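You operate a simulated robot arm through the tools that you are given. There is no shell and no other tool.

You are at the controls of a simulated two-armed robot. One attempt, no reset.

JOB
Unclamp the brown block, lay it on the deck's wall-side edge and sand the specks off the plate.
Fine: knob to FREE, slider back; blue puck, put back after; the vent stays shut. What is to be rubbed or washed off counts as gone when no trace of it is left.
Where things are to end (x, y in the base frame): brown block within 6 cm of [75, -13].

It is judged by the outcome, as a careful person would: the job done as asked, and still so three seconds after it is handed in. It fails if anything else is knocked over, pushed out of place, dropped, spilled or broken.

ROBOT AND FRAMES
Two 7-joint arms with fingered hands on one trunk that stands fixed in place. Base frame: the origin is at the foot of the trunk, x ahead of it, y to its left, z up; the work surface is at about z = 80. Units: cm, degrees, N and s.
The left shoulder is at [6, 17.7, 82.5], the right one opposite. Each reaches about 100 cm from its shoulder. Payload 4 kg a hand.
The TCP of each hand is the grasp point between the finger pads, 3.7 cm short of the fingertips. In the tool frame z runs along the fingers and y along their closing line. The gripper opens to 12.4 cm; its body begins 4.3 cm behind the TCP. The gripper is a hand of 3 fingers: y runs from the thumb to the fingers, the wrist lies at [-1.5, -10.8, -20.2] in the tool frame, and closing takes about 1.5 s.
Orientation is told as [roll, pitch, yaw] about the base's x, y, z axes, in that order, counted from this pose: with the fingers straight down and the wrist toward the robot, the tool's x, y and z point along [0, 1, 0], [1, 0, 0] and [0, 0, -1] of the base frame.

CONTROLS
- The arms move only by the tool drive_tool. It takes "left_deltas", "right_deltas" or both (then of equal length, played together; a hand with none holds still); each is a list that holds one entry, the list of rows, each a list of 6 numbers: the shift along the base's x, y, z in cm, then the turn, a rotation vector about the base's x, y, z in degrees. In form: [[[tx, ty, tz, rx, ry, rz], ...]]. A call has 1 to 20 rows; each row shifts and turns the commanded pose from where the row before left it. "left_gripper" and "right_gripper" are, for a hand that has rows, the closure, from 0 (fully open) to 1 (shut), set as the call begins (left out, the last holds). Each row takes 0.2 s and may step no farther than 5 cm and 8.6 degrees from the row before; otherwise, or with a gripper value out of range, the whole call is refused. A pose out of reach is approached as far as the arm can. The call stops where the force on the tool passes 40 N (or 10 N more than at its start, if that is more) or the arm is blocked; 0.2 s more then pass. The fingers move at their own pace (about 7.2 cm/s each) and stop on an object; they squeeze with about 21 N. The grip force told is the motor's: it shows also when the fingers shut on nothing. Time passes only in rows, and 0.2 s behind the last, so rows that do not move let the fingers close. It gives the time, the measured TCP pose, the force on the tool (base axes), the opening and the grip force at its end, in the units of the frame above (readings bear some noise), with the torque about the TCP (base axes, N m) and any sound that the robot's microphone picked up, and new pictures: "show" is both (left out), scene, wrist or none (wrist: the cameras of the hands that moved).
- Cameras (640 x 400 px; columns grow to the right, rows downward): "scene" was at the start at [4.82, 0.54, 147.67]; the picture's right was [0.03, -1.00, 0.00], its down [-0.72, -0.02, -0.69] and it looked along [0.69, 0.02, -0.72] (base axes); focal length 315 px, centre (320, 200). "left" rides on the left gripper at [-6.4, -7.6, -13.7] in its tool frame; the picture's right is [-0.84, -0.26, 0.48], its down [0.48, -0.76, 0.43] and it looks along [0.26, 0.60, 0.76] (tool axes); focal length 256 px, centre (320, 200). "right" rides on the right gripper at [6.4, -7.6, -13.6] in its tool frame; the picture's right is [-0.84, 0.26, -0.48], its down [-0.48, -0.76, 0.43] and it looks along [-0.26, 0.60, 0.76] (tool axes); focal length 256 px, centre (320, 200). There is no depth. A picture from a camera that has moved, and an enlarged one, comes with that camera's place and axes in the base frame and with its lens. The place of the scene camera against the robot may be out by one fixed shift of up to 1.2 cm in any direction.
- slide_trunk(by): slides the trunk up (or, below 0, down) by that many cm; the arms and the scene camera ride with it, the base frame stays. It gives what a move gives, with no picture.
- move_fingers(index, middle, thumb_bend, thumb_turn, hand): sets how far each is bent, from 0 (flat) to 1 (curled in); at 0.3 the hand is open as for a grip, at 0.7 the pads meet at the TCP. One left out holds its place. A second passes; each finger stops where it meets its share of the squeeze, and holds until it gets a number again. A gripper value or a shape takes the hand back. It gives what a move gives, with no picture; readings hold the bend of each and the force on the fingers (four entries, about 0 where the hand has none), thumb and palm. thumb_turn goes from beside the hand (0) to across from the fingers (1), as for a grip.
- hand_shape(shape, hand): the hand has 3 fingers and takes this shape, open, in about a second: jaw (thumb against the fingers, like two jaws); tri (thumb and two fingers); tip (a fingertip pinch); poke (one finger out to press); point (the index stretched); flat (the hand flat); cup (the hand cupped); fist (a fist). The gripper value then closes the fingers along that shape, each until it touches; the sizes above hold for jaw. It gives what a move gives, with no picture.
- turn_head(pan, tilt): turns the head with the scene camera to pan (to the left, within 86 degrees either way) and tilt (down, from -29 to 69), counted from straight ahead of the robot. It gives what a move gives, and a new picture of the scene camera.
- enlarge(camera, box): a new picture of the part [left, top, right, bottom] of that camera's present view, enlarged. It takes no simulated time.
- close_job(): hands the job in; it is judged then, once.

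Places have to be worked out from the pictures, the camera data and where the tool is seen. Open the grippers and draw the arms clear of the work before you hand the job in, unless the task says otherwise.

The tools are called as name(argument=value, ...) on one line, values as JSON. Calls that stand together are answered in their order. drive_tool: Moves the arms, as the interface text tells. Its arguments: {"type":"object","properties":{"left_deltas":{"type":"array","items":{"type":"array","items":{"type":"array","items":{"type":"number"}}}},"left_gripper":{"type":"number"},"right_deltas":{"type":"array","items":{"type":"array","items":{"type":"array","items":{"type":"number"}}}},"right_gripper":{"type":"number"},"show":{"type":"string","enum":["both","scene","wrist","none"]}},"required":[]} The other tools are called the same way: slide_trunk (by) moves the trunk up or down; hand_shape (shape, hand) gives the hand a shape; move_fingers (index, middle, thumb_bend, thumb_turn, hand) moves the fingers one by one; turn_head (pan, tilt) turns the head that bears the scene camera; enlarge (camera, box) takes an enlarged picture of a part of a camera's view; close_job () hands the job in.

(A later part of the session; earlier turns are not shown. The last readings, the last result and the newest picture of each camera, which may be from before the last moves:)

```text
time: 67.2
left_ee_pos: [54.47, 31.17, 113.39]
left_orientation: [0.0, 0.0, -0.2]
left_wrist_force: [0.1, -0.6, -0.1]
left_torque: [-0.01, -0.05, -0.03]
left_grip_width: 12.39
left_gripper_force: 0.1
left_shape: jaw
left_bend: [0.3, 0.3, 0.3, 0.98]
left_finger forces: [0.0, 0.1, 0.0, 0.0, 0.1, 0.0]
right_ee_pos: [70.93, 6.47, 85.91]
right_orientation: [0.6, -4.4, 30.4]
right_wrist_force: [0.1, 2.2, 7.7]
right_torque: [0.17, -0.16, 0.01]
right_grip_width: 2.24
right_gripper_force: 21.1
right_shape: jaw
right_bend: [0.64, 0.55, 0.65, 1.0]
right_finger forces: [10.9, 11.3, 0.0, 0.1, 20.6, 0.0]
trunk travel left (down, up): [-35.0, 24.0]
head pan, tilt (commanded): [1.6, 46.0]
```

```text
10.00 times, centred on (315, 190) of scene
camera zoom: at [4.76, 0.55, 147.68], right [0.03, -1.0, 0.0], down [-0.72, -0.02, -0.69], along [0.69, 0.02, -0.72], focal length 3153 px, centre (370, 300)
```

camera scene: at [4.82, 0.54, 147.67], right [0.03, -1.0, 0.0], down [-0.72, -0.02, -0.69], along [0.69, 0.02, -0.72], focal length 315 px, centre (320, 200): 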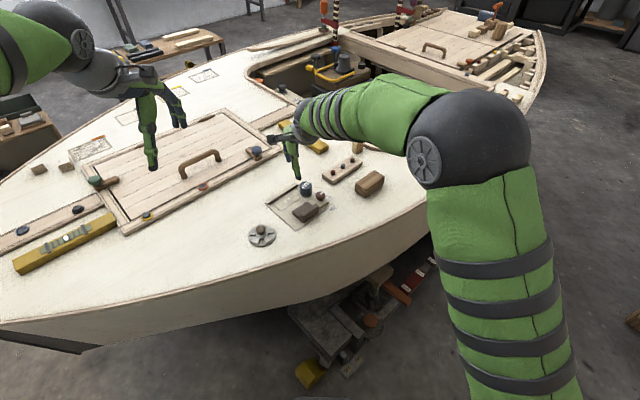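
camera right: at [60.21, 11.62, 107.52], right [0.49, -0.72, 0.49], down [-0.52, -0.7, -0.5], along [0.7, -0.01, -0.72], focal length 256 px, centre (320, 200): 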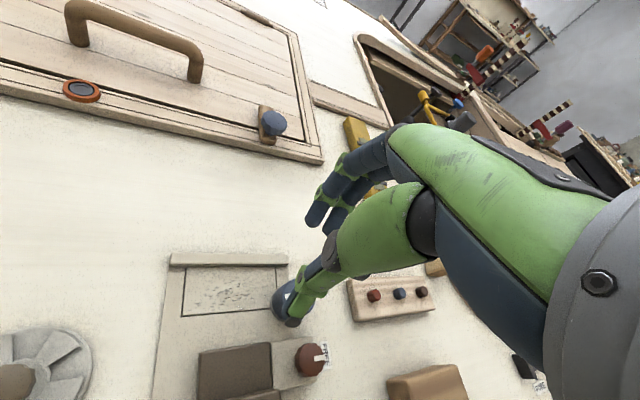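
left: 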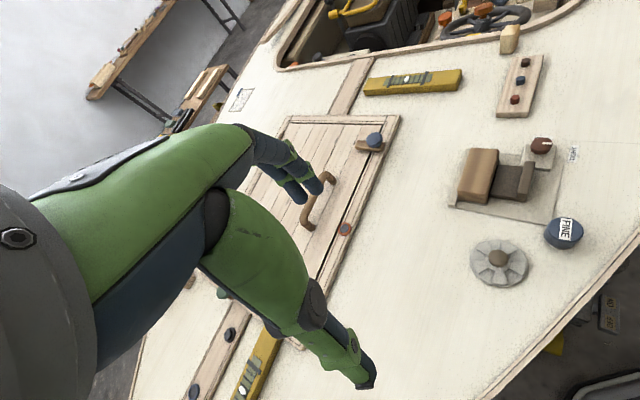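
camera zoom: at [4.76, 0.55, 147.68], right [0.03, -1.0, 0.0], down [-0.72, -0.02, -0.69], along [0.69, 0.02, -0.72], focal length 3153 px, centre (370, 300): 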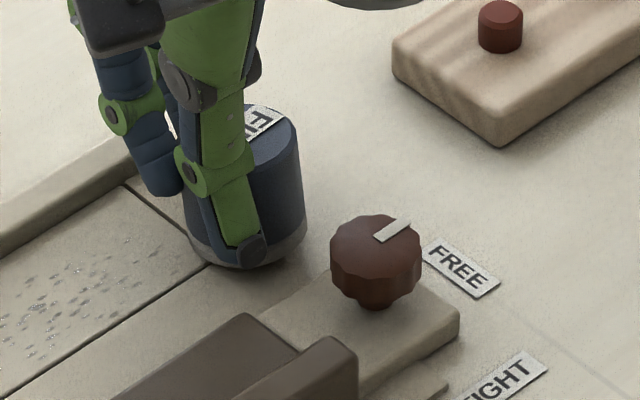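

The puck is shifting sideways out of the grip again and looks slightly tilted over the plate edge: it lies too far toward the middle finger. I'll release it, lift, and re-measure its position before regripping.

drive_tool(right_deltas=[[[0, 0, 0, 0, 0, 0], [0, 0, 0, 0, 0, 0], [0, 0, 0.5, 0, 0, 0], [0, 0, 1.5, 0, 0, 0], [0, 0, 2.5, 0, 0, 0], [0, 0, 2.0, 0, 0, 0]]], right_gripper=0.62, show="none")

enlarge(camera="scene", box=[285, 170, 345, 210])

enlarge(camera="left", box=[470, 100, 570, 180])

enlarge(camera="right", box=[220, 180, 400, 360])

```text
time: 68.6
left_ee_pos: [54.48, 31.06, 113.35]
left_orientation: [0.0, 0.0, -0.2]
left_wrist_force: [0.7, 0.2, 0.3]
left_torque: [-0.01, 0.0, -0.04]
left_grip_width: 12.36
left_gripper_force: 0.0
left_shape: jaw
left_bend: [0.3, 0.3, 0.3, 0.98]
left_finger forces: [0.1, 0.0, 0.0, 0.1, 0.1, 0.0]
right_ee_pos: [70.75, 6.59, 92.27]
right_orientation: [0.6, -4.4, 30.2]
right_wrist_force: [-1.1, 0.4, -0.3]
right_torque: [0.01, 0.01, 0.01]
right_grip_width: 4.68
right_gripper_force: 0.1
right_shape: jaw
right_bend: [0.48, 0.51, 0.59, 1.0]
right_finger forces: [0.1, 0.1, 0.0, 0.1, 0.0, 0.1]
trunk travel left (down, up): [-35.0, 24.0]
head pan, tilt (commanded): [1.6, 46.0]
```

```text
10.00 times, centred on (315, 190) of scene
camera zoom: at [4.81, 0.54, 147.67], right [0.03, -1.0, 0.0], down [-0.72, -0.02, -0.69], along [0.69, 0.02, -0.72], focal length 3153 px, centre (370, 300)
```

zoom: 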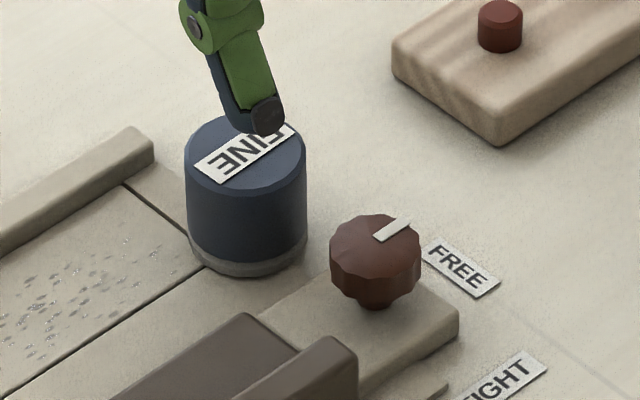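

```text
5.00 times, centred on (520, 140) of left
camera zoom: at [46.89, 24.78, 126.94], right [-0.26, -0.84, -0.48], down [-0.76, 0.49, -0.43], along [0.6, 0.25, -0.76], focal length 1280 px, centre (-680, 500)
```

zoom: 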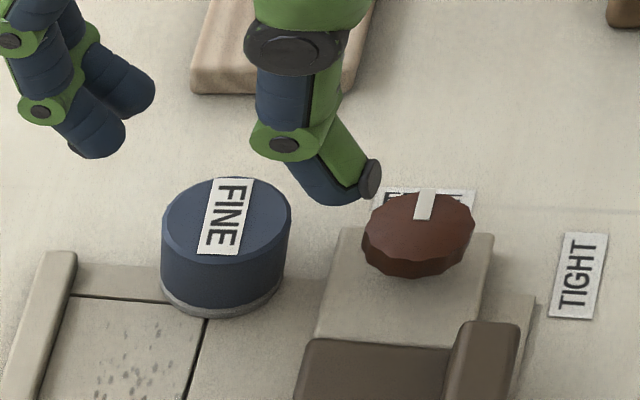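

```text
2.22 times, centred on (310, 270) of right
camera zoom: at [60.22, 7.63, 105.55], right [0.61, -0.62, 0.49], down [-0.39, -0.78, -0.5], along [0.69, 0.12, -0.72], focal length 569 px, centre (342, 44)
```

zoom: 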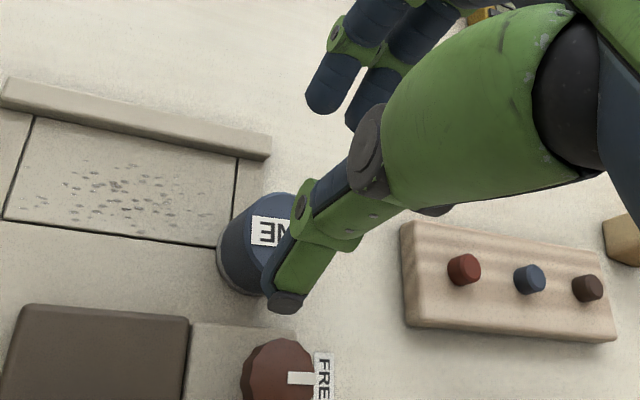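

The puck stands upright at about (71.8, 5.6). Rather than fight the fence with the right hand, I'll let the left hand hold it at yaw −45, so strokes along the patch run along the grip axis; first the right hand retreats to a side-viewing pose.

drive_tool(right_deltas=[[[0, 0, 4, 0, 0, 0], [0, 0, 4.5, 0, 0, 0], [0, -1, 4.5, 0, 0, 0], [-2.13, -3.3, 0.8, 0, 0, 5], [-2.13, -3.3, 0.8, 0, 0, 5], [-2.13, -3.3, 0.8, 0, 0, 5], [-2.13, -3.3, 0.8, 0, 0, 5], [-2.13, -3.3, 0.8, 0, 0, 5], [-2.13, -3.3, 0.8, 0, 0, 5], [0, 0, 0, 0, 0, 0]]], right_gripper=0.3, show="both")

```text
time: 70.8
left_ee_pos: [54.58, 31.24, 113.24]
left_orientation: [0.1, 0.1, -0.1]
left_wrist_force: [-0.2, 0.0, 0.0]
left_torque: [0.0, 0.01, -0.03]
left_grip_width: 12.36
left_gripper_force: 0.1
left_shape: jaw
left_bend: [0.3, 0.3, 0.3, 0.98]
left_finger forces: [0.1, 0.1, 0.0, 0.1, 0.0, 0.0]
right_ee_pos: [57.94, -14.27, 110.16]
right_orientation: [0.6, -4.3, 60.4]
right_wrist_force: [0.7, 0.4, -0.4]
right_torque: [0.0, 0.02, 0.01]
right_grip_width: 8.64
right_gripper_force: 0.2
right_shape: jaw
right_bend: [0.35, 0.38, 0.5, 0.99]
right_finger forces: [0.0, 0.1, 0.0, 0.0, 0.0, 0.0]
trunk travel left (down, up): [-35.0, 24.0]
head pan, tilt (commanded): [1.6, 46.0]
camera scene: at [4.82, 0.53, 147.67], right [0.03, -1.0, 0.0], down [-0.72, -0.02, -0.69], along [0.69, 0.02, -0.72], focal length 315 px, centre (320, 200)
camera right: at [48.32, -18.66, 123.4], right [0.84, -0.23, 0.49], down [0.06, -0.87, -0.5], along [0.54, 0.44, -0.72], focal length 256 px, centre (320, 200)
```

scene: 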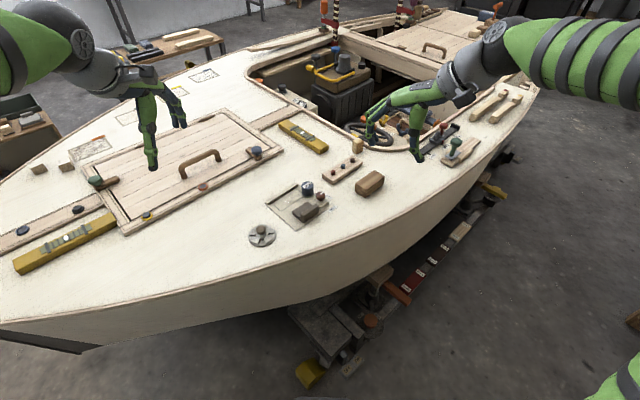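
right: 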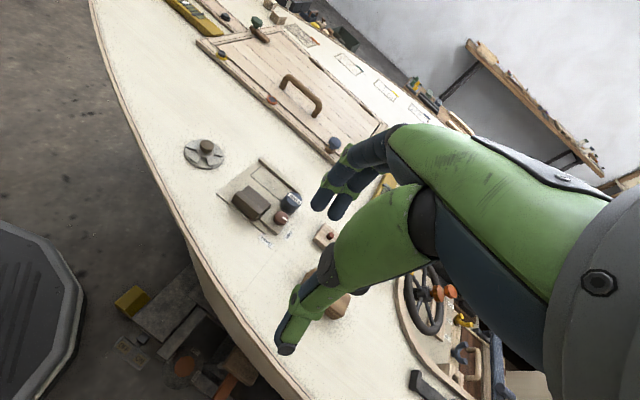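

The fixture is now clear from three cameras. I'll zoom on it to measure the puck and specks precisely.

enlarge(camera="right", box=[210, 145, 320, 235])

enlarge(camera="scene", box=[262, 175, 342, 225])

enlarge(camera="left", box=[440, 110, 568, 210])

```text
4.44 times, centred on (265, 190) of right
camera zoom: at [48.32, -18.66, 123.4], right [0.84, -0.23, 0.49], down [0.06, -0.87, -0.5], along [0.54, 0.44, -0.72], focal length 1138 px, centre (564, 244)
```

zoom: 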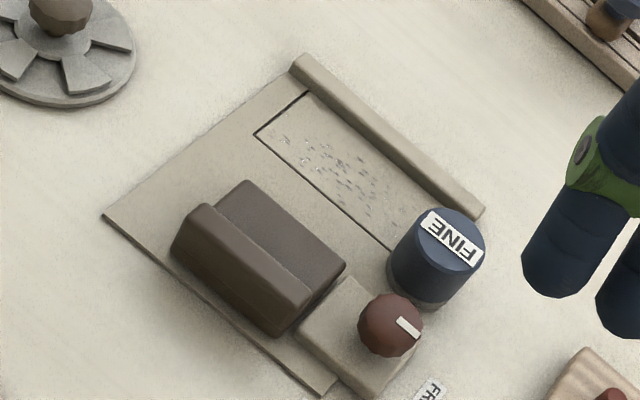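

```text
8.00 times, centred on (302, 200) of scene
camera zoom: at [4.82, 0.53, 147.67], right [0.03, -1.0, 0.0], down [-0.72, -0.02, -0.69], along [0.69, 0.02, -0.72], focal length 2523 px, centre (464, 200)
```

zoom: 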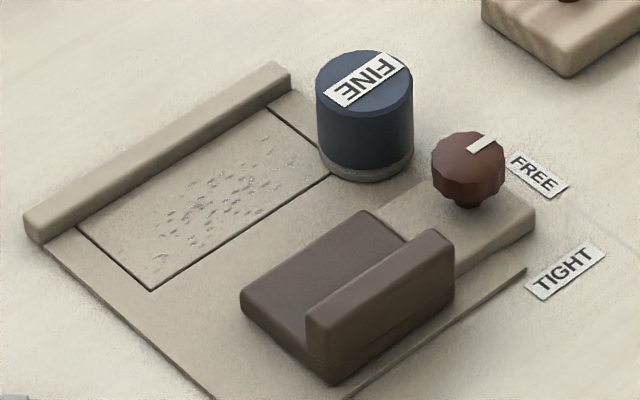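

```text
4.00 times, centred on (504, 160) of left
camera zoom: at [46.91, 24.78, 126.93], right [-0.26, -0.84, -0.48], down [-0.76, 0.49, -0.43], along [0.6, 0.25, -0.76], focal length 1024 px, centre (-416, 360)
```

zoom: 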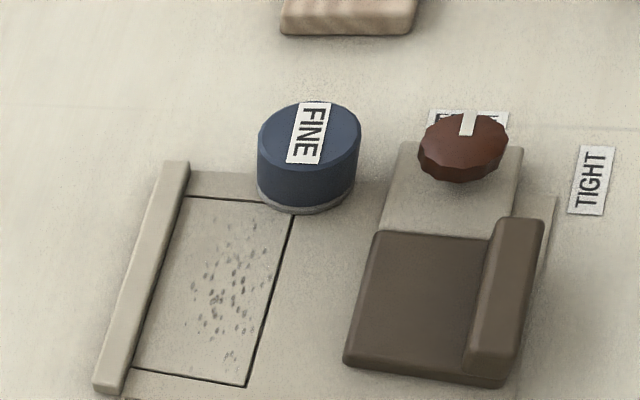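

The puck is near (71.6, 5.5). I'll bring the left hand over it at yaw −45 with the same slight tilt, staying high at z≈95.

drive_tool(left_deltas=[[[1.83, -2.86, -2.0, 0, 0, -5], [1.83, -2.86, -2.0, 0, 0, -5], [1.83, -2.86, -2.0, 0, 0, -5], [1.83, -2.86, -2.0, 0, 0, -5], [1.83, -2.86, -2.0, 0, 0, -5], [1.83, -2.86, -2.0, 0, 0, -5], [1.83, -2.86, -2.0, 0, 0, -5], [1.83, -2.86, -2.0, 0, 0, -5], [1.83, -2.86, -2.0, 0, 0, -4.8], [0, 0, 0, -3.04, -3.04, 0], [0, 0, 0, 0, 0, 0]]], left_gripper=0.52, show="both")

enlarge(camera="left", box=[220, 160, 460, 360])

enlarge(camera="right", box=[210, 125, 330, 235])

enlarge(camera="scene", box=[262, 125, 362, 225])

```text
time: 73.2
left_ee_pos: [70.98, 5.39, 95.25]
left_orientation: [0.0, -4.3, -45.0]
left_wrist_force: [0.0, -0.9, 0.5]
left_torque: [-0.02, 0.02, 0.0]
left_grip_width: 5.97
left_gripper_force: 0.0
left_shape: jaw
left_bend: [0.43, 0.46, 0.56, 1.0]
left_finger forces: [0.0, 0.0, 0.1, 0.0, 0.0, 0.0]
right_ee_pos: [57.92, -14.18, 110.23]
right_orientation: [0.6, -4.3, 60.3]
right_wrist_force: [0.6, -0.1, -0.2]
right_torque: [0.02, 0.0, 0.02]
right_grip_width: 8.66
right_gripper_force: 0.0
right_shape: jaw
right_bend: [0.35, 0.38, 0.5, 0.99]
right_finger forces: [0.0, 0.0, 0.1, 0.0, 0.1, 0.1]
trunk travel left (down, up): [-35.0, 24.0]
head pan, tilt (commanded): [1.6, 46.0]
camera scene: at [4.81, 0.54, 147.67], right [0.03, -1.0, 0.0], down [-0.72, -0.02, -0.69], along [0.69, 0.02, -0.72], focal length 315 px, centre (320, 200)
camera left: at [60.39, 6.95, 108.24], right [-0.75, -0.44, -0.5], down [-0.17, 0.85, -0.49], along [0.64, -0.28, -0.71], focal length 256 px, centre (320, 200)
```

scene: 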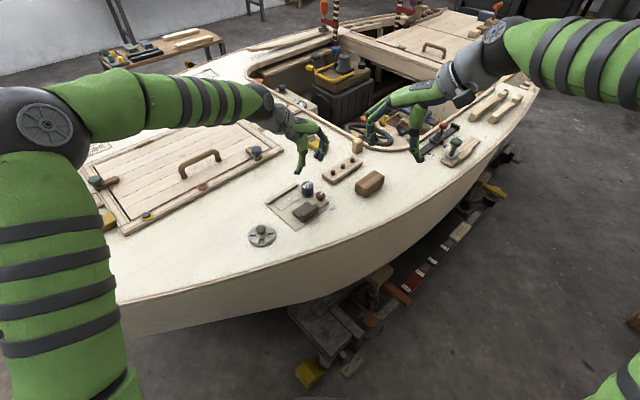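
left: 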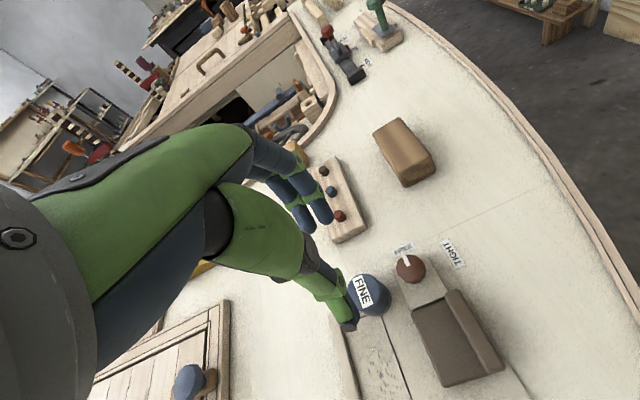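

```text
2.00 times, centred on (340, 260) of left
camera zoom: at [60.39, 6.95, 108.24], right [-0.75, -0.44, -0.5], down [-0.17, 0.85, -0.49], along [0.64, -0.28, -0.71], focal length 512 px, centre (280, 80)
```

zoom: 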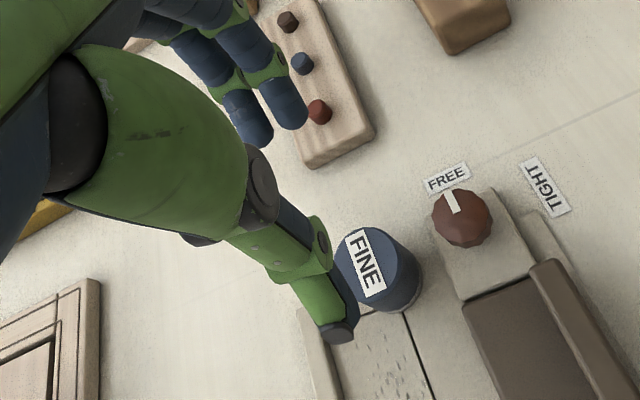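

```text
3.64 times, centred on (270, 180) of right
camera zoom: at [48.35, -18.65, 123.39], right [0.84, -0.23, 0.49], down [0.06, -0.87, -0.5], along [0.54, 0.44, -0.72], focal length 931 px, centre (502, 273)
```

zoom: 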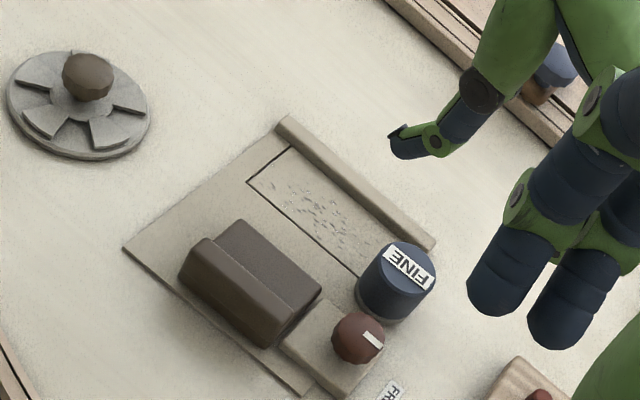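

```text
4.00 times, centred on (312, 175) of scene
camera zoom: at [4.81, 0.54, 147.67], right [0.03, -1.0, 0.0], down [-0.72, -0.02, -0.69], along [0.69, 0.02, -0.72], focal length 1261 px, centre (352, 300)
```

zoom: 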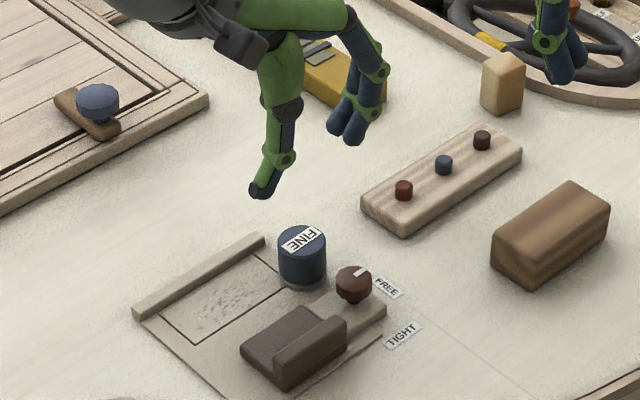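

The left hand is over the puck. I'll nudge it 0.2 cm sideways for centring and come down to z≈88.5 for a closer look.

drive_tool(left_deltas=[[[0.15, 0.15, -2.5, 0, 0, 0], [0, 0, -2.5, 0, 0, 0], [0, 0, -1.7, 0, 0, 0], [0, 0, 0, 0, 0, 0]]], show="none")

enlarge(camera="left", box=[220, 160, 400, 340])

enlarge(camera="right", box=[230, 145, 330, 235])

enlarge(camera="scene", box=[275, 145, 345, 205])

```text
time: 74.2
left_ee_pos: [71.14, 5.56, 88.41]
left_orientation: [0.0, -4.4, -45.0]
left_wrist_force: [0.4, 0.6, 0.9]
left_torque: [0.03, 0.02, -0.02]
left_grip_width: 6.01
left_gripper_force: 0.1
left_shape: jaw
left_bend: [0.43, 0.46, 0.56, 1.0]
left_finger forces: [0.0, 0.1, 0.0, 0.1, 0.0, 0.0]
right_ee_pos: [58.06, -14.25, 110.21]
right_orientation: [0.6, -4.3, 60.3]
right_wrist_force: [0.1, -0.4, 0.4]
right_torque: [-0.01, -0.03, 0.0]
right_grip_width: 8.64
right_gripper_force: 0.1
right_shape: jaw
right_bend: [0.35, 0.38, 0.5, 0.99]
right_finger forces: [0.1, 0.0, 0.0, 0.1, 0.0, 0.1]
trunk travel left (down, up): [-35.0, 24.0]
head pan, tilt (commanded): [1.6, 46.0]
```

```text
2.22 times, centred on (310, 250) of left
camera zoom: at [60.55, 7.1, 101.5], right [-0.75, -0.44, -0.5], down [-0.17, 0.85, -0.49], along [0.64, -0.28, -0.71], focal length 569 px, centre (342, 89)
```

zoom: 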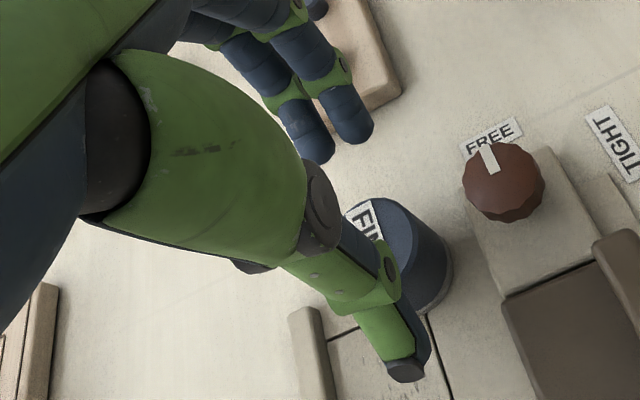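

```text
4.44 times, centred on (280, 190) of right
camera zoom: at [48.36, -18.64, 123.39], right [0.84, -0.23, 0.49], down [0.06, -0.87, -0.5], along [0.54, 0.44, -0.72], focal length 1138 px, centre (498, 244)
```

zoom: 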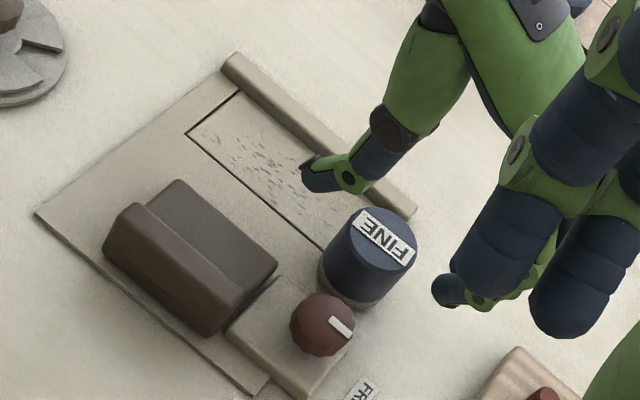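

```text
6.67 times, centred on (310, 175) of scene
camera zoom: at [4.83, 0.53, 147.67], right [0.03, -1.0, 0.0], down [-0.72, -0.02, -0.69], along [0.69, 0.02, -0.72], focal length 2102 px, centre (387, 367)
```

zoom: 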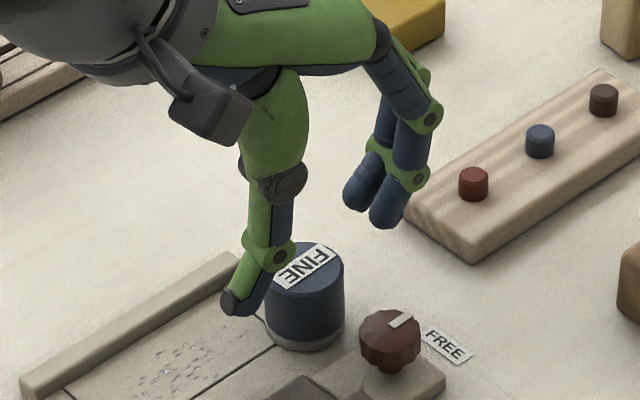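

The puck should sit right on the thumb–finger line at grasp height. I'll lower to z≈85.8 and close the left hand.

drive_tool(left_deltas=[[[0, 0, -1.0, 0, 0, 0], [0, 0, -1.0, 0, 0, 0], [0, 0, -0.6, 0, 0, 0], [0, 0, 0, 0, 0, 0]]], show="none")

enlarge(camera="left", box=[220, 160, 400, 340])

enlarge(camera="right", box=[230, 145, 330, 235])

```text
time: 75.2
left_ee_pos: [71.11, 5.47, 85.88]
left_orientation: [0.0, -4.3, -45.0]
left_wrist_force: [-0.2, -1.0, 1.2]
left_torque: [0.03, 0.0, 0.0]
left_grip_width: 5.95
left_gripper_force: 0.2
left_shape: jaw
left_bend: [0.43, 0.46, 0.56, 1.0]
left_finger forces: [0.0, 0.0, 0.0, 0.0, 0.0, 0.0]
right_ee_pos: [58.08, -14.23, 110.0]
right_orientation: [0.6, -4.2, 60.1]
right_wrist_force: [0.8, -0.2, 0.2]
right_torque: [-0.02, 0.01, 0.01]
right_grip_width: 8.65
right_gripper_force: 0.0
right_shape: jaw
right_bend: [0.35, 0.38, 0.5, 0.99]
right_finger forces: [0.1, 0.0, 0.0, 0.0, 0.1, 0.1]
trunk travel left (down, up): [-35.0, 24.0]
head pan, tilt (commanded): [1.6, 46.0]
```

```text
2.22 times, centred on (310, 250) of left
camera zoom: at [60.55, 7.09, 98.97], right [-0.75, -0.44, -0.5], down [-0.17, 0.85, -0.49], along [0.64, -0.28, -0.71], focal length 569 px, centre (342, 89)
```

zoom: 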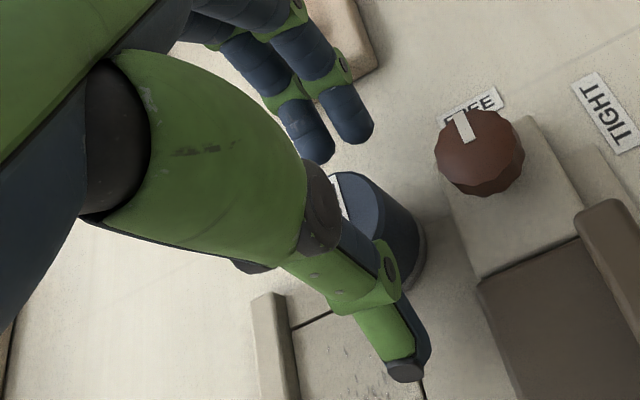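

```text
4.44 times, centred on (280, 190) of right
camera zoom: at [48.36, -18.64, 123.39], right [0.84, -0.23, 0.49], down [0.06, -0.87, -0.5], along [0.54, 0.44, -0.72], focal length 1138 px, centre (498, 244)
```

zoom: 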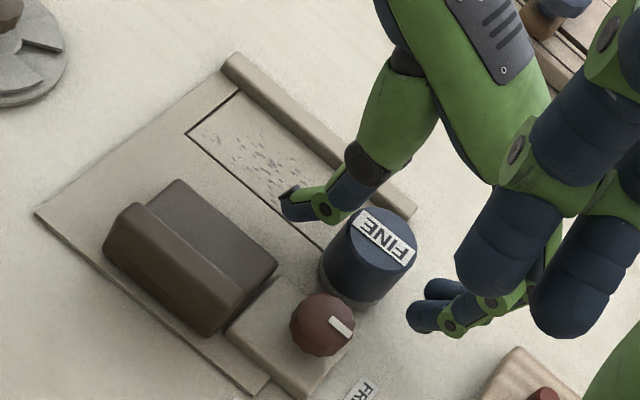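

Aligned in both wrist views. Closing the left hand on the puck.

drive_tool(left_deltas=[[[0, 0, 0, 0, 0, 0], [0, 0, 0, 0, 0, 0], [0, 0, 0, 0, 0, 0], [0, 0, 0, 0, 0, 0], [0, 0, 0, 0, 0, 0]]], left_gripper=0.92, show="none")

enlarge(camera="left", box=[220, 160, 400, 340])

enlarge(camera="right", box=[230, 145, 330, 235])

enlarge(camera="scene", box=[275, 155, 345, 205])

```text
time: 76.4
left_ee_pos: [71.16, 5.55, 85.92]
left_orientation: [0.0, -4.3, -45.0]
left_wrist_force: [0.2, -1.0, 1.1]
left_torque: [-0.01, 0.0, 0.0]
left_grip_width: 2.9
left_gripper_force: 20.9
left_shape: jaw
left_bend: [0.58, 0.55, 0.63, 1.0]
left_finger forces: [11.7, 9.7, 0.0, 0.0, 22.2, 0.0]
right_ee_pos: [58.04, -14.29, 110.23]
right_orientation: [0.7, -4.3, 60.2]
right_wrist_force: [-0.3, 0.3, -1.4]
right_torque: [-0.01, 0.03, 0.01]
right_grip_width: 8.63
right_gripper_force: 0.1
right_shape: jaw
right_bend: [0.35, 0.38, 0.5, 0.99]
right_finger forces: [0.1, 0.0, 0.1, 0.1, 0.1, 0.0]
trunk travel left (down, up): [-35.0, 24.0]
head pan, tilt (commanded): [1.6, 46.0]
```

```text
2.22 times, centred on (310, 250) of left
camera zoom: at [60.55, 7.08, 99.0], right [-0.75, -0.44, -0.5], down [-0.17, 0.85, -0.49], along [0.64, -0.28, -0.71], focal length 569 px, centre (342, 89)
```

zoom: 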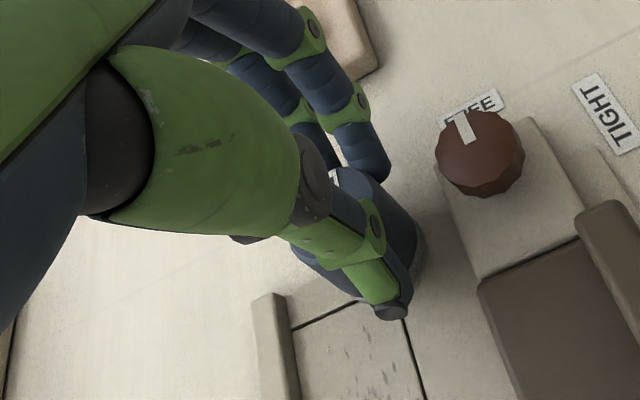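

```text
4.44 times, centred on (280, 190) of right
camera zoom: at [48.35, -18.65, 123.39], right [0.84, -0.23, 0.49], down [0.06, -0.87, -0.5], along [0.54, 0.44, -0.72], focal length 1138 px, centre (498, 244)
```

zoom: 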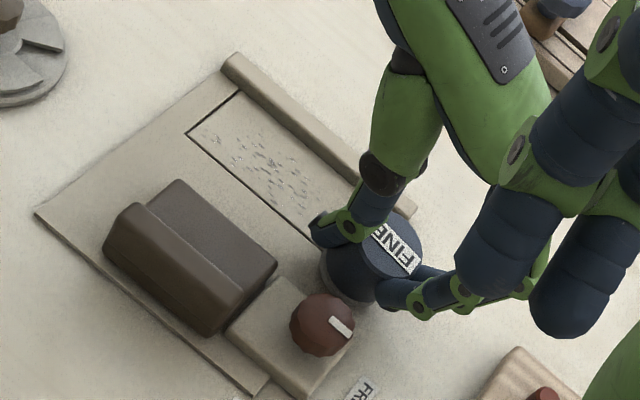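

```text
8.00 times, centred on (310, 180) of scene
camera zoom: at [4.82, 0.52, 147.67], right [0.03, -1.0, 0.0], down [-0.72, -0.02, -0.69], along [0.69, 0.02, -0.72], focal length 2523 px, centre (400, 360)
```

zoom: 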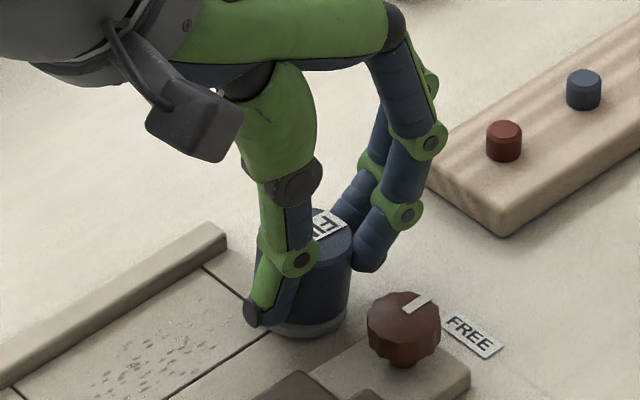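

The left hand holds the puck firmly (12, 10, 22 N) with almost no side load. I'll lift it slightly and carry it over the right end of the patch.

drive_tool(left_deltas=[[[0, 0, 0.7, 0, 0, 0], [0, 0, 1.0, 0, 0, 0], [-0.27, 1.29, 0, 0, 0, 0], [-0.27, 1.29, 0, 0, 0, 0], [-0.28, 1.29, 0, 0, 0, 0], [0, 0, 0, 0, 0, 0]]], show="none")

enlarge(camera="right", box=[230, 135, 330, 225])

enlarge(camera="scene", box=[265, 155, 335, 215])

```text
time: 77.8
left_ee_pos: [70.28, 9.32, 87.68]
left_orientation: [0.0, -4.2, -45.1]
left_wrist_force: [0.1, -0.7, -0.7]
left_torque: [0.04, -0.04, -0.02]
left_grip_width: 2.86
left_gripper_force: 20.7
left_shape: jaw
left_bend: [0.58, 0.55, 0.63, 1.0]
left_finger forces: [11.5, 9.7, 0.0, 0.0, 22.3, 0.1]
right_ee_pos: [58.06, -14.24, 110.2]
right_orientation: [0.6, -4.3, 60.2]
right_wrist_force: [-1.1, -0.3, 0.2]
right_torque: [0.02, 0.01, 0.01]
right_grip_width: 8.63
right_gripper_force: 0.0
right_shape: jaw
right_bend: [0.35, 0.38, 0.5, 0.99]
right_finger forces: [0.0, 0.0, 0.1, 0.0, 0.0, 0.0]
trunk travel left (down, up): [-35.0, 24.0]
head pan, tilt (commanded): [1.6, 46.0]
```

```text
4.44 times, centred on (280, 180) of right
camera zoom: at [48.36, -18.64, 123.39], right [0.84, -0.23, 0.49], down [0.06, -0.87, -0.5], along [0.54, 0.44, -0.72], focal length 1138 px, centre (498, 289)
```

zoom: 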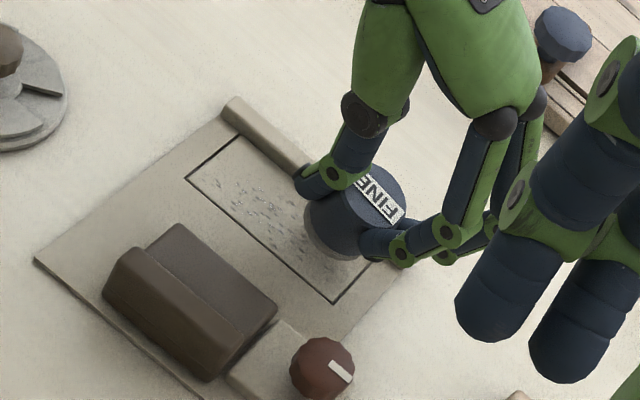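

```text
6.67 times, centred on (300, 185) of scene
camera zoom: at [4.83, 0.54, 147.67], right [0.03, -1.0, 0.0], down [-0.72, -0.02, -0.69], along [0.69, 0.02, -0.72], focal length 2102 px, centre (453, 300)
```

zoom: 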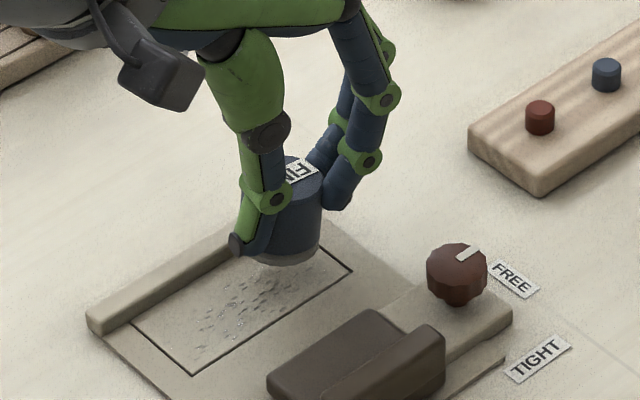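

Lowering the puck to the plate, gently at the end.

drive_tool(left_deltas=[[[0, 0, -0.8, 0, 0, 0], [0, 0, -0.5, 0, 0, 0], [0, 0, -0.2, 0, 0, 0], [0, 0, 0, 0, 0, 0]]], show="none")

drive_tool(left_deltas=[[[0, 0, -0.15, 0, 0, 0], [0, 0, -0.1, 0, 0, 0], [0, 0, 0, 0, 0, 0]]], show="none")

enlarge(camera="right", box=[230, 135, 330, 225])

enlarge(camera="scene", box=[265, 155, 335, 215])

```text
time: 78.8
left_ee_pos: [70.37, 9.44, 86.19]
left_orientation: [0.0, -4.3, -45.0]
left_wrist_force: [-0.6, 0.9, 2.1]
left_torque: [-0.02, -0.02, -0.01]
left_grip_width: 2.85
left_gripper_force: 20.8
left_shape: jaw
left_bend: [0.58, 0.55, 0.63, 1.0]
left_finger forces: [11.4, 9.6, 0.1, 0.0, 22.8, 0.0]
right_ee_pos: [58.01, -14.2, 110.24]
right_orientation: [0.6, -4.3, 60.3]
right_wrist_force: [0.2, 0.0, -0.3]
right_torque: [0.0, -0.03, 0.01]
right_grip_width: 8.67
right_gripper_force: 0.1
right_shape: jaw
right_bend: [0.35, 0.38, 0.5, 0.99]
right_finger forces: [0.0, 0.0, 0.1, 0.1, 0.0, 0.0]
trunk travel left (down, up): [-35.0, 24.0]
head pan, tilt (commanded): [1.6, 46.0]
```

```text
time: 79.6
left_ee_pos: [70.23, 9.49, 86.01]
left_orientation: [0.1, -4.4, -45.0]
left_wrist_force: [-3.4, 0.3, 13.9]
left_torque: [-0.13, -0.04, -0.05]
left_grip_width: 2.9
left_gripper_force: 20.9
left_shape: jaw
left_bend: [0.58, 0.55, 0.63, 1.0]
left_finger forces: [11.7, 10.0, 0.1, 0.0, 27.2, 0.0]
right_ee_pos: [57.82, -14.26, 110.24]
right_orientation: [0.6, -4.3, 60.3]
right_wrist_force: [0.9, 0.0, -0.6]
right_torque: [0.0, 0.02, 0.01]
right_grip_width: 8.64
right_gripper_force: 0.1
right_shape: jaw
right_bend: [0.35, 0.38, 0.5, 0.99]
right_finger forces: [0.0, 0.0, 0.0, 0.0, 0.0, 0.0]
trunk travel left (down, up): [-35.0, 24.0]
head pan, tilt (commanded): [1.6, 46.0]
```

```text
4.44 times, centred on (280, 180) of right
camera zoom: at [48.25, -18.64, 123.44], right [0.84, -0.23, 0.49], down [0.06, -0.87, -0.5], along [0.54, 0.44, -0.72], focal length 1138 px, centre (498, 289)
```

zoom: 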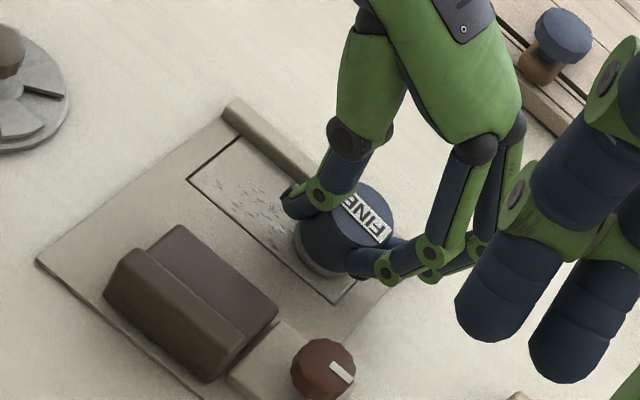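

```text
6.67 times, centred on (300, 185) of scene
camera zoom: at [4.7, 0.52, 147.69], right [0.03, -1.0, 0.0], down [-0.72, -0.02, -0.69], along [0.69, 0.02, -0.72], focal length 2102 px, centre (453, 300)
```

zoom: 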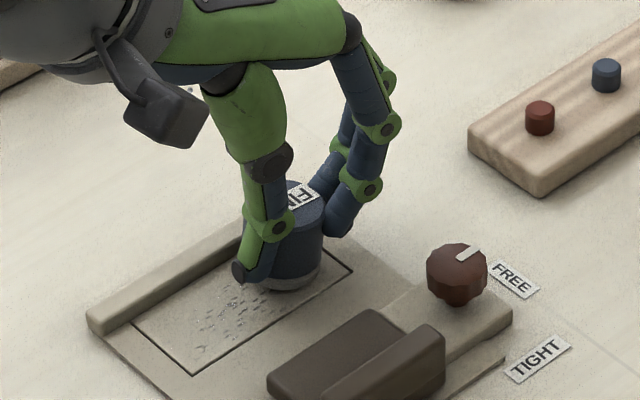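

Contact is firm (14 N) with a steady grip. Now a stroke along the grip axis to the left end of the patch.

drive_tool(left_deltas=[[[-0.5, 0.5, 0.03, 0, 0, 0], [-0.5, 0.5, 0, 0, 0, 0], [-0.5, 0.5, 0, 0, 0, 0], [-0.5, 0.5, 0, 0, 0, 0], [-0.5, 0.5, 0, 0, 0, 0], [-0.5, 0.5, 0, 0, 0, 0], [-0.5, 0.5, 0, 0, 0, 0], [-0.5, 0.5, 0, 0, 0, 0], [-0.3, 0.3, 0, 0, 0, 0], [0, 0, 0, 0, 0, 0]]], show="none")

enlarge(camera="right", box=[220, 125, 320, 215])

enlarge(camera="scene", box=[255, 165, 335, 225])

```text
time: 81.8
left_ee_pos: [66.07, 13.74, 85.99]
left_orientation: [0.0, -4.3, -45.0]
left_wrist_force: [1.5, -1.1, 6.5]
left_torque: [-0.16, -0.19, 0.01]
left_grip_width: 2.87
left_gripper_force: 21.2
left_shape: jaw
left_bend: [0.59, 0.55, 0.64, 1.0]
left_finger forces: [11.7, 11.6, 0.0, 0.0, 21.8, 0.0]
right_ee_pos: [57.99, -14.25, 110.26]
right_orientation: [0.5, -4.3, 60.3]
right_wrist_force: [0.0, 0.0, -0.4]
right_torque: [-0.04, -0.01, -0.01]
right_grip_width: 8.65
right_gripper_force: 0.1
right_shape: jaw
right_bend: [0.35, 0.38, 0.5, 0.99]
right_finger forces: [0.0, 0.0, 0.0, 0.0, 0.0, 0.0]
trunk travel left (down, up): [-35.0, 24.0]
head pan, tilt (commanded): [1.6, 46.0]
```

```text
4.44 times, centred on (270, 170) of right
camera zoom: at [48.33, -18.65, 123.4], right [0.84, -0.23, 0.49], down [0.06, -0.87, -0.5], along [0.54, 0.44, -0.72], focal length 1138 px, centre (542, 333)
```

zoom: 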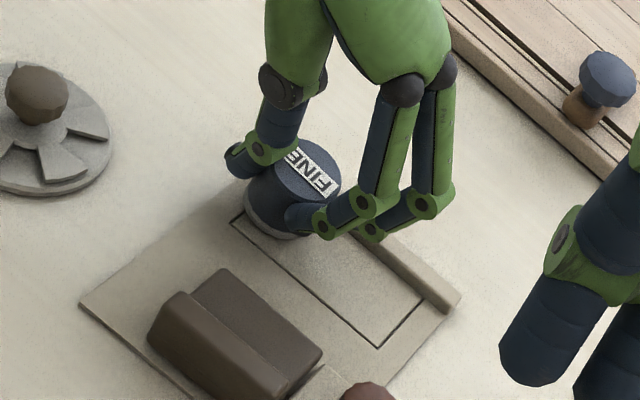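

```text
6.67 times, centred on (295, 195) of scene
camera zoom: at [4.78, 0.52, 147.67], right [0.03, -1.0, 0.0], down [-0.72, -0.02, -0.69], along [0.69, 0.02, -0.72], focal length 2102 px, centre (487, 233)
```

zoom: 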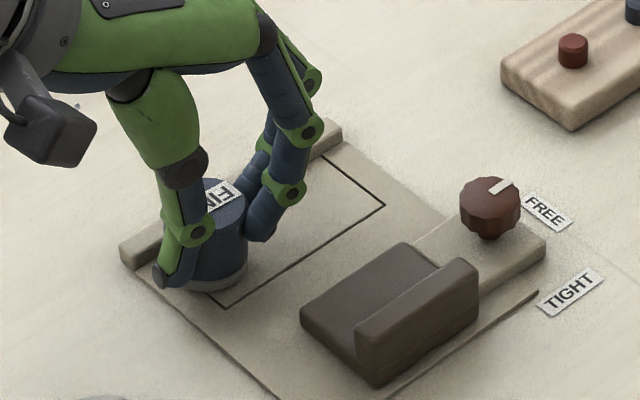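

One firm stroke wiped the visible specks away. I'll run back along the near side and again along the fence side to cover the whole patch.

drive_tool(left_deltas=[[[-0.2, -0.2, -0.07, 0, 0, 0], [-0.2, -0.2, 0, 0, 0, 0], [0.5, -0.5, 0, 0, 0, 0], [0.5, -0.5, 0, 0, 0, 0], [0.5, -0.5, 0, 0, 0, 0], [0.5, -0.5, 0, 0, 0, 0], [0.5, -0.5, 0, 0, 0, 0], [0.5, -0.5, 0, 0, 0, 0], [0.5, -0.5, 0, 0, 0, 0], [0.5, -0.5, 0, 0, 0, 0], [0.4, -0.4, 0, 0, 0, 0], [0, 0, 0, 0, 0, 0]]], show="none")

enlarge(camera="right", box=[220, 125, 320, 215])

enlarge(camera="scene", box=[255, 165, 335, 225])

```text
time: 84.4
left_ee_pos: [69.93, 8.83, 85.76]
left_orientation: [-0.1, -4.3, -45.0]
left_wrist_force: [-3.9, -4.5, 2.1]
left_torque: [-0.17, 0.22, 0.05]
left_grip_width: 1.44
left_gripper_force: 20.8
left_shape: jaw
left_bend: [0.73, 0.61, 0.75, 1.0]
left_finger forces: [0.0, 0.0, 0.0, 0.0, 0.0, 0.1]
right_ee_pos: [58.03, -14.3, 110.15]
right_orientation: [0.6, -4.4, 60.2]
right_wrist_force: [-0.4, 0.2, 0.4]
right_torque: [-0.02, 0.0, -0.01]
right_grip_width: 8.64
right_gripper_force: 0.0
right_shape: jaw
right_bend: [0.35, 0.38, 0.5, 0.99]
right_finger forces: [0.0, 0.0, 0.1, 0.0, 0.0, 0.0]
trunk travel left (down, up): [-35.0, 24.0]
head pan, tilt (commanded): [1.6, 46.0]
```

```text
4.44 times, centred on (270, 170) of right
camera zoom: at [48.32, -18.69, 123.4], right [0.84, -0.23, 0.49], down [0.06, -0.87, -0.5], along [0.54, 0.44, -0.72], focal length 1138 px, centre (542, 333)
```

zoom: 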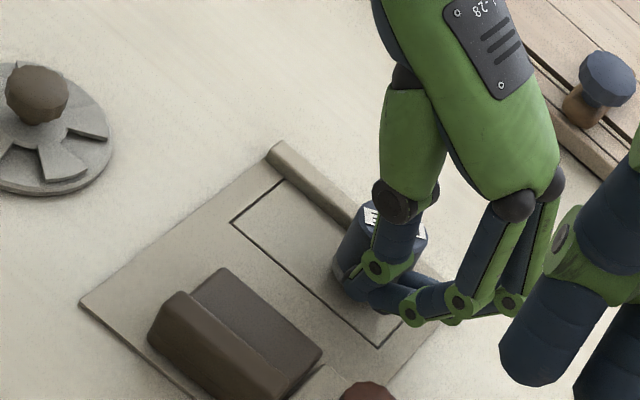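

```text
6.67 times, centred on (295, 195) of scene
camera zoom: at [4.78, 0.48, 147.67], right [0.03, -1.0, 0.0], down [-0.72, -0.02, -0.69], along [0.69, 0.02, -0.72], focal length 2102 px, centre (487, 233)
```

zoom: 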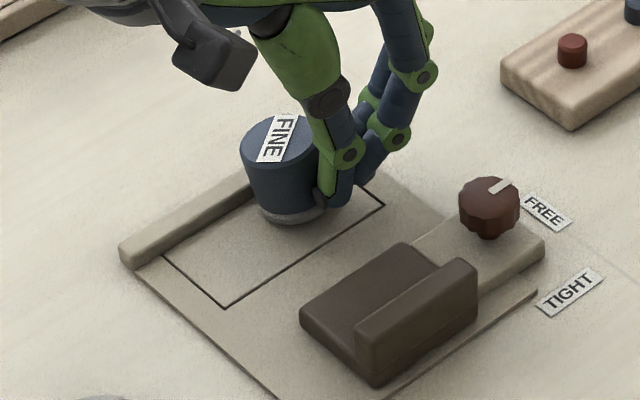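

The sideways shift let the puck slip out toward the fence, but the plate looks clean now. Let me look closely at how the puck is resting before moving the hand.

enlarge(camera="scene", box=[270, 165, 330, 205])

enlarge(camera="right", box=[255, 155, 325, 205])

enlarge(camera="left", box=[220, 160, 420, 340])

```text
10.00 times, centred on (300, 185) of scene
camera zoom: at [4.78, 0.48, 147.67], right [0.03, -1.0, 0.0], down [-0.72, -0.02, -0.69], along [0.69, 0.02, -0.72], focal length 3153 px, centre (520, 350)
```

zoom: 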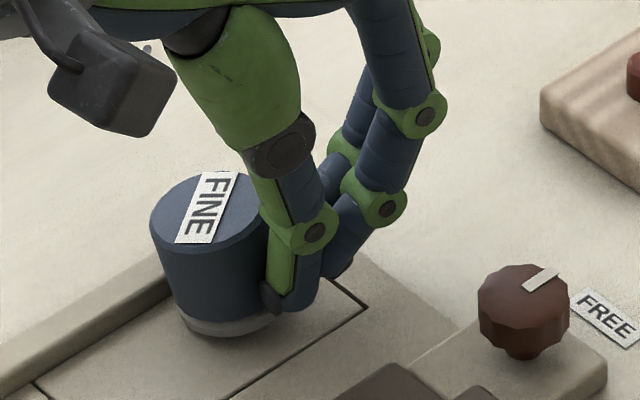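

```text
8.00 times, centred on (290, 180) of right
camera zoom: at [48.32, -18.69, 123.4], right [0.84, -0.23, 0.49], down [0.06, -0.87, -0.5], along [0.54, 0.44, -0.72], focal length 2048 px, centre (560, 360)
```

zoom: 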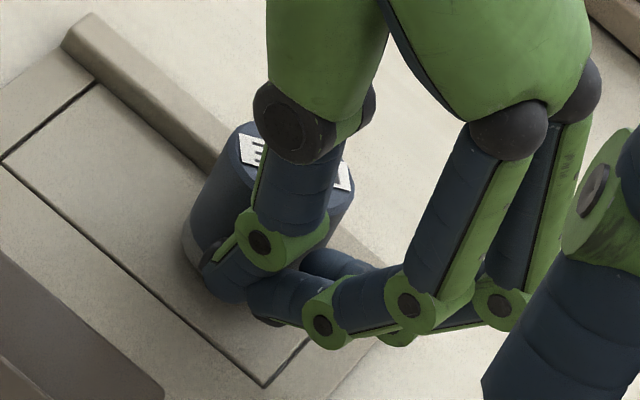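

```text
2.22 times, centred on (320, 250) of left
camera zoom: at [59.36, 10.36, 98.94], right [-0.75, -0.44, -0.5], down [-0.17, 0.85, -0.49], along [0.64, -0.28, -0.71], focal length 569 px, centre (320, 89)
```

zoom: 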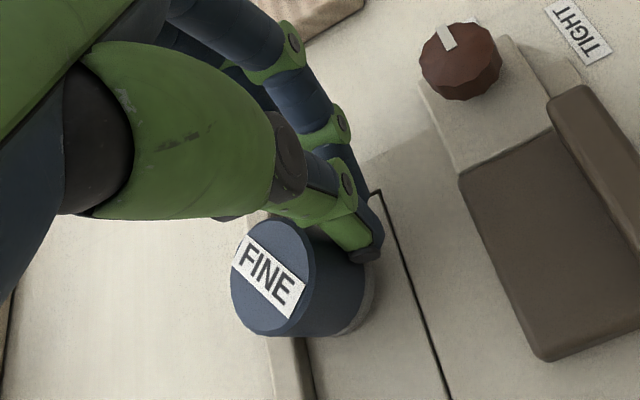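

The puck leans against the fence, wedged by the thumb. I'll ease the hand horizontally away from the fence so the puck can settle flat.

drive_tool(left_deltas=[[[-0.15, -0.15, 0, 0, 0, 0], [-0.15, -0.15, 0, 0, 0, 0], [-0.15, -0.15, 0, 0, 0, 0], [-0.15, -0.15, 0, 0, 0, 0], [-0.1, -0.2, 0, 0, 0, 0], [-0.1, -0.3, 0, 0, 0, 0], [0, 0, 0, 0, 0, 0]]], show="none")

enlarge(camera="scene", box=[270, 165, 330, 205])

enlarge(camera="right", box=[255, 155, 325, 205])

enlarge(camera="left", box=[220, 160, 420, 340])

```text
time: 86.0
left_ee_pos: [69.19, 7.73, 85.93]
left_orientation: [0.0, -4.2, -45.0]
left_wrist_force: [-0.2, -0.3, 0.5]
left_torque: [-0.03, -0.02, 0.01]
left_grip_width: 1.38
left_gripper_force: 21.2
left_shape: jaw
left_bend: [0.73, 0.61, 0.75, 1.0]
left_finger forces: [0.1, 0.0, 0.0, 0.0, 0.1, 0.0]
right_ee_pos: [57.82, -14.21, 110.29]
right_orientation: [0.6, -4.2, 60.3]
right_wrist_force: [-0.1, -0.4, -0.1]
right_torque: [-0.04, 0.03, 0.01]
right_grip_width: 8.65
right_gripper_force: 0.2
right_shape: jaw
right_bend: [0.35, 0.38, 0.5, 0.99]
right_finger forces: [0.0, 0.0, 0.0, 0.0, 0.0, 0.0]
trunk travel left (down, up): [-35.0, 24.0]
head pan, tilt (commanded): [1.6, 46.0]
```

```text
10.00 times, centred on (300, 185) of scene
camera zoom: at [4.83, 0.53, 147.67], right [0.03, -1.0, 0.0], down [-0.72, -0.02, -0.69], along [0.69, 0.02, -0.72], focal length 3153 px, centre (520, 350)
```

zoom: 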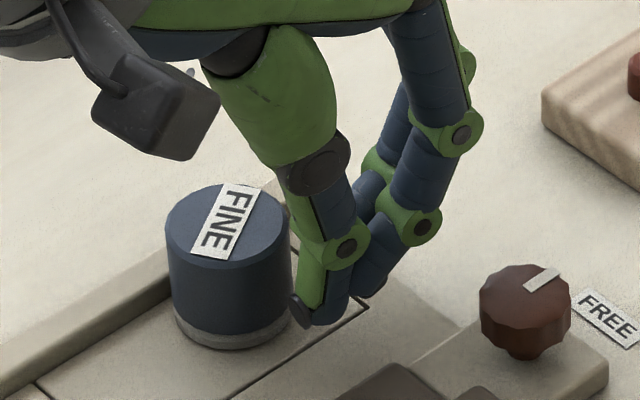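

```text
8.00 times, centred on (290, 180) of right
camera zoom: at [48.36, -18.64, 123.39], right [0.84, -0.23, 0.49], down [0.06, -0.87, -0.5], along [0.54, 0.44, -0.72], focal length 2048 px, centre (560, 360)
```

zoom: 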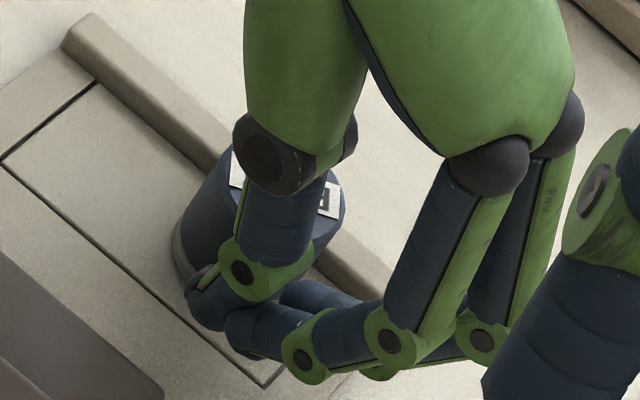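

```text
2.22 times, centred on (320, 250) of left
camera zoom: at [58.62, 9.34, 98.93], right [-0.75, -0.44, -0.5], down [-0.17, 0.85, -0.49], along [0.64, -0.28, -0.71], focal length 569 px, centre (320, 89)
```

zoom: 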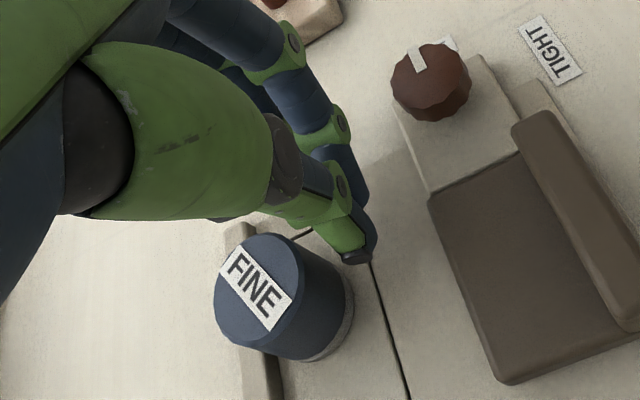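

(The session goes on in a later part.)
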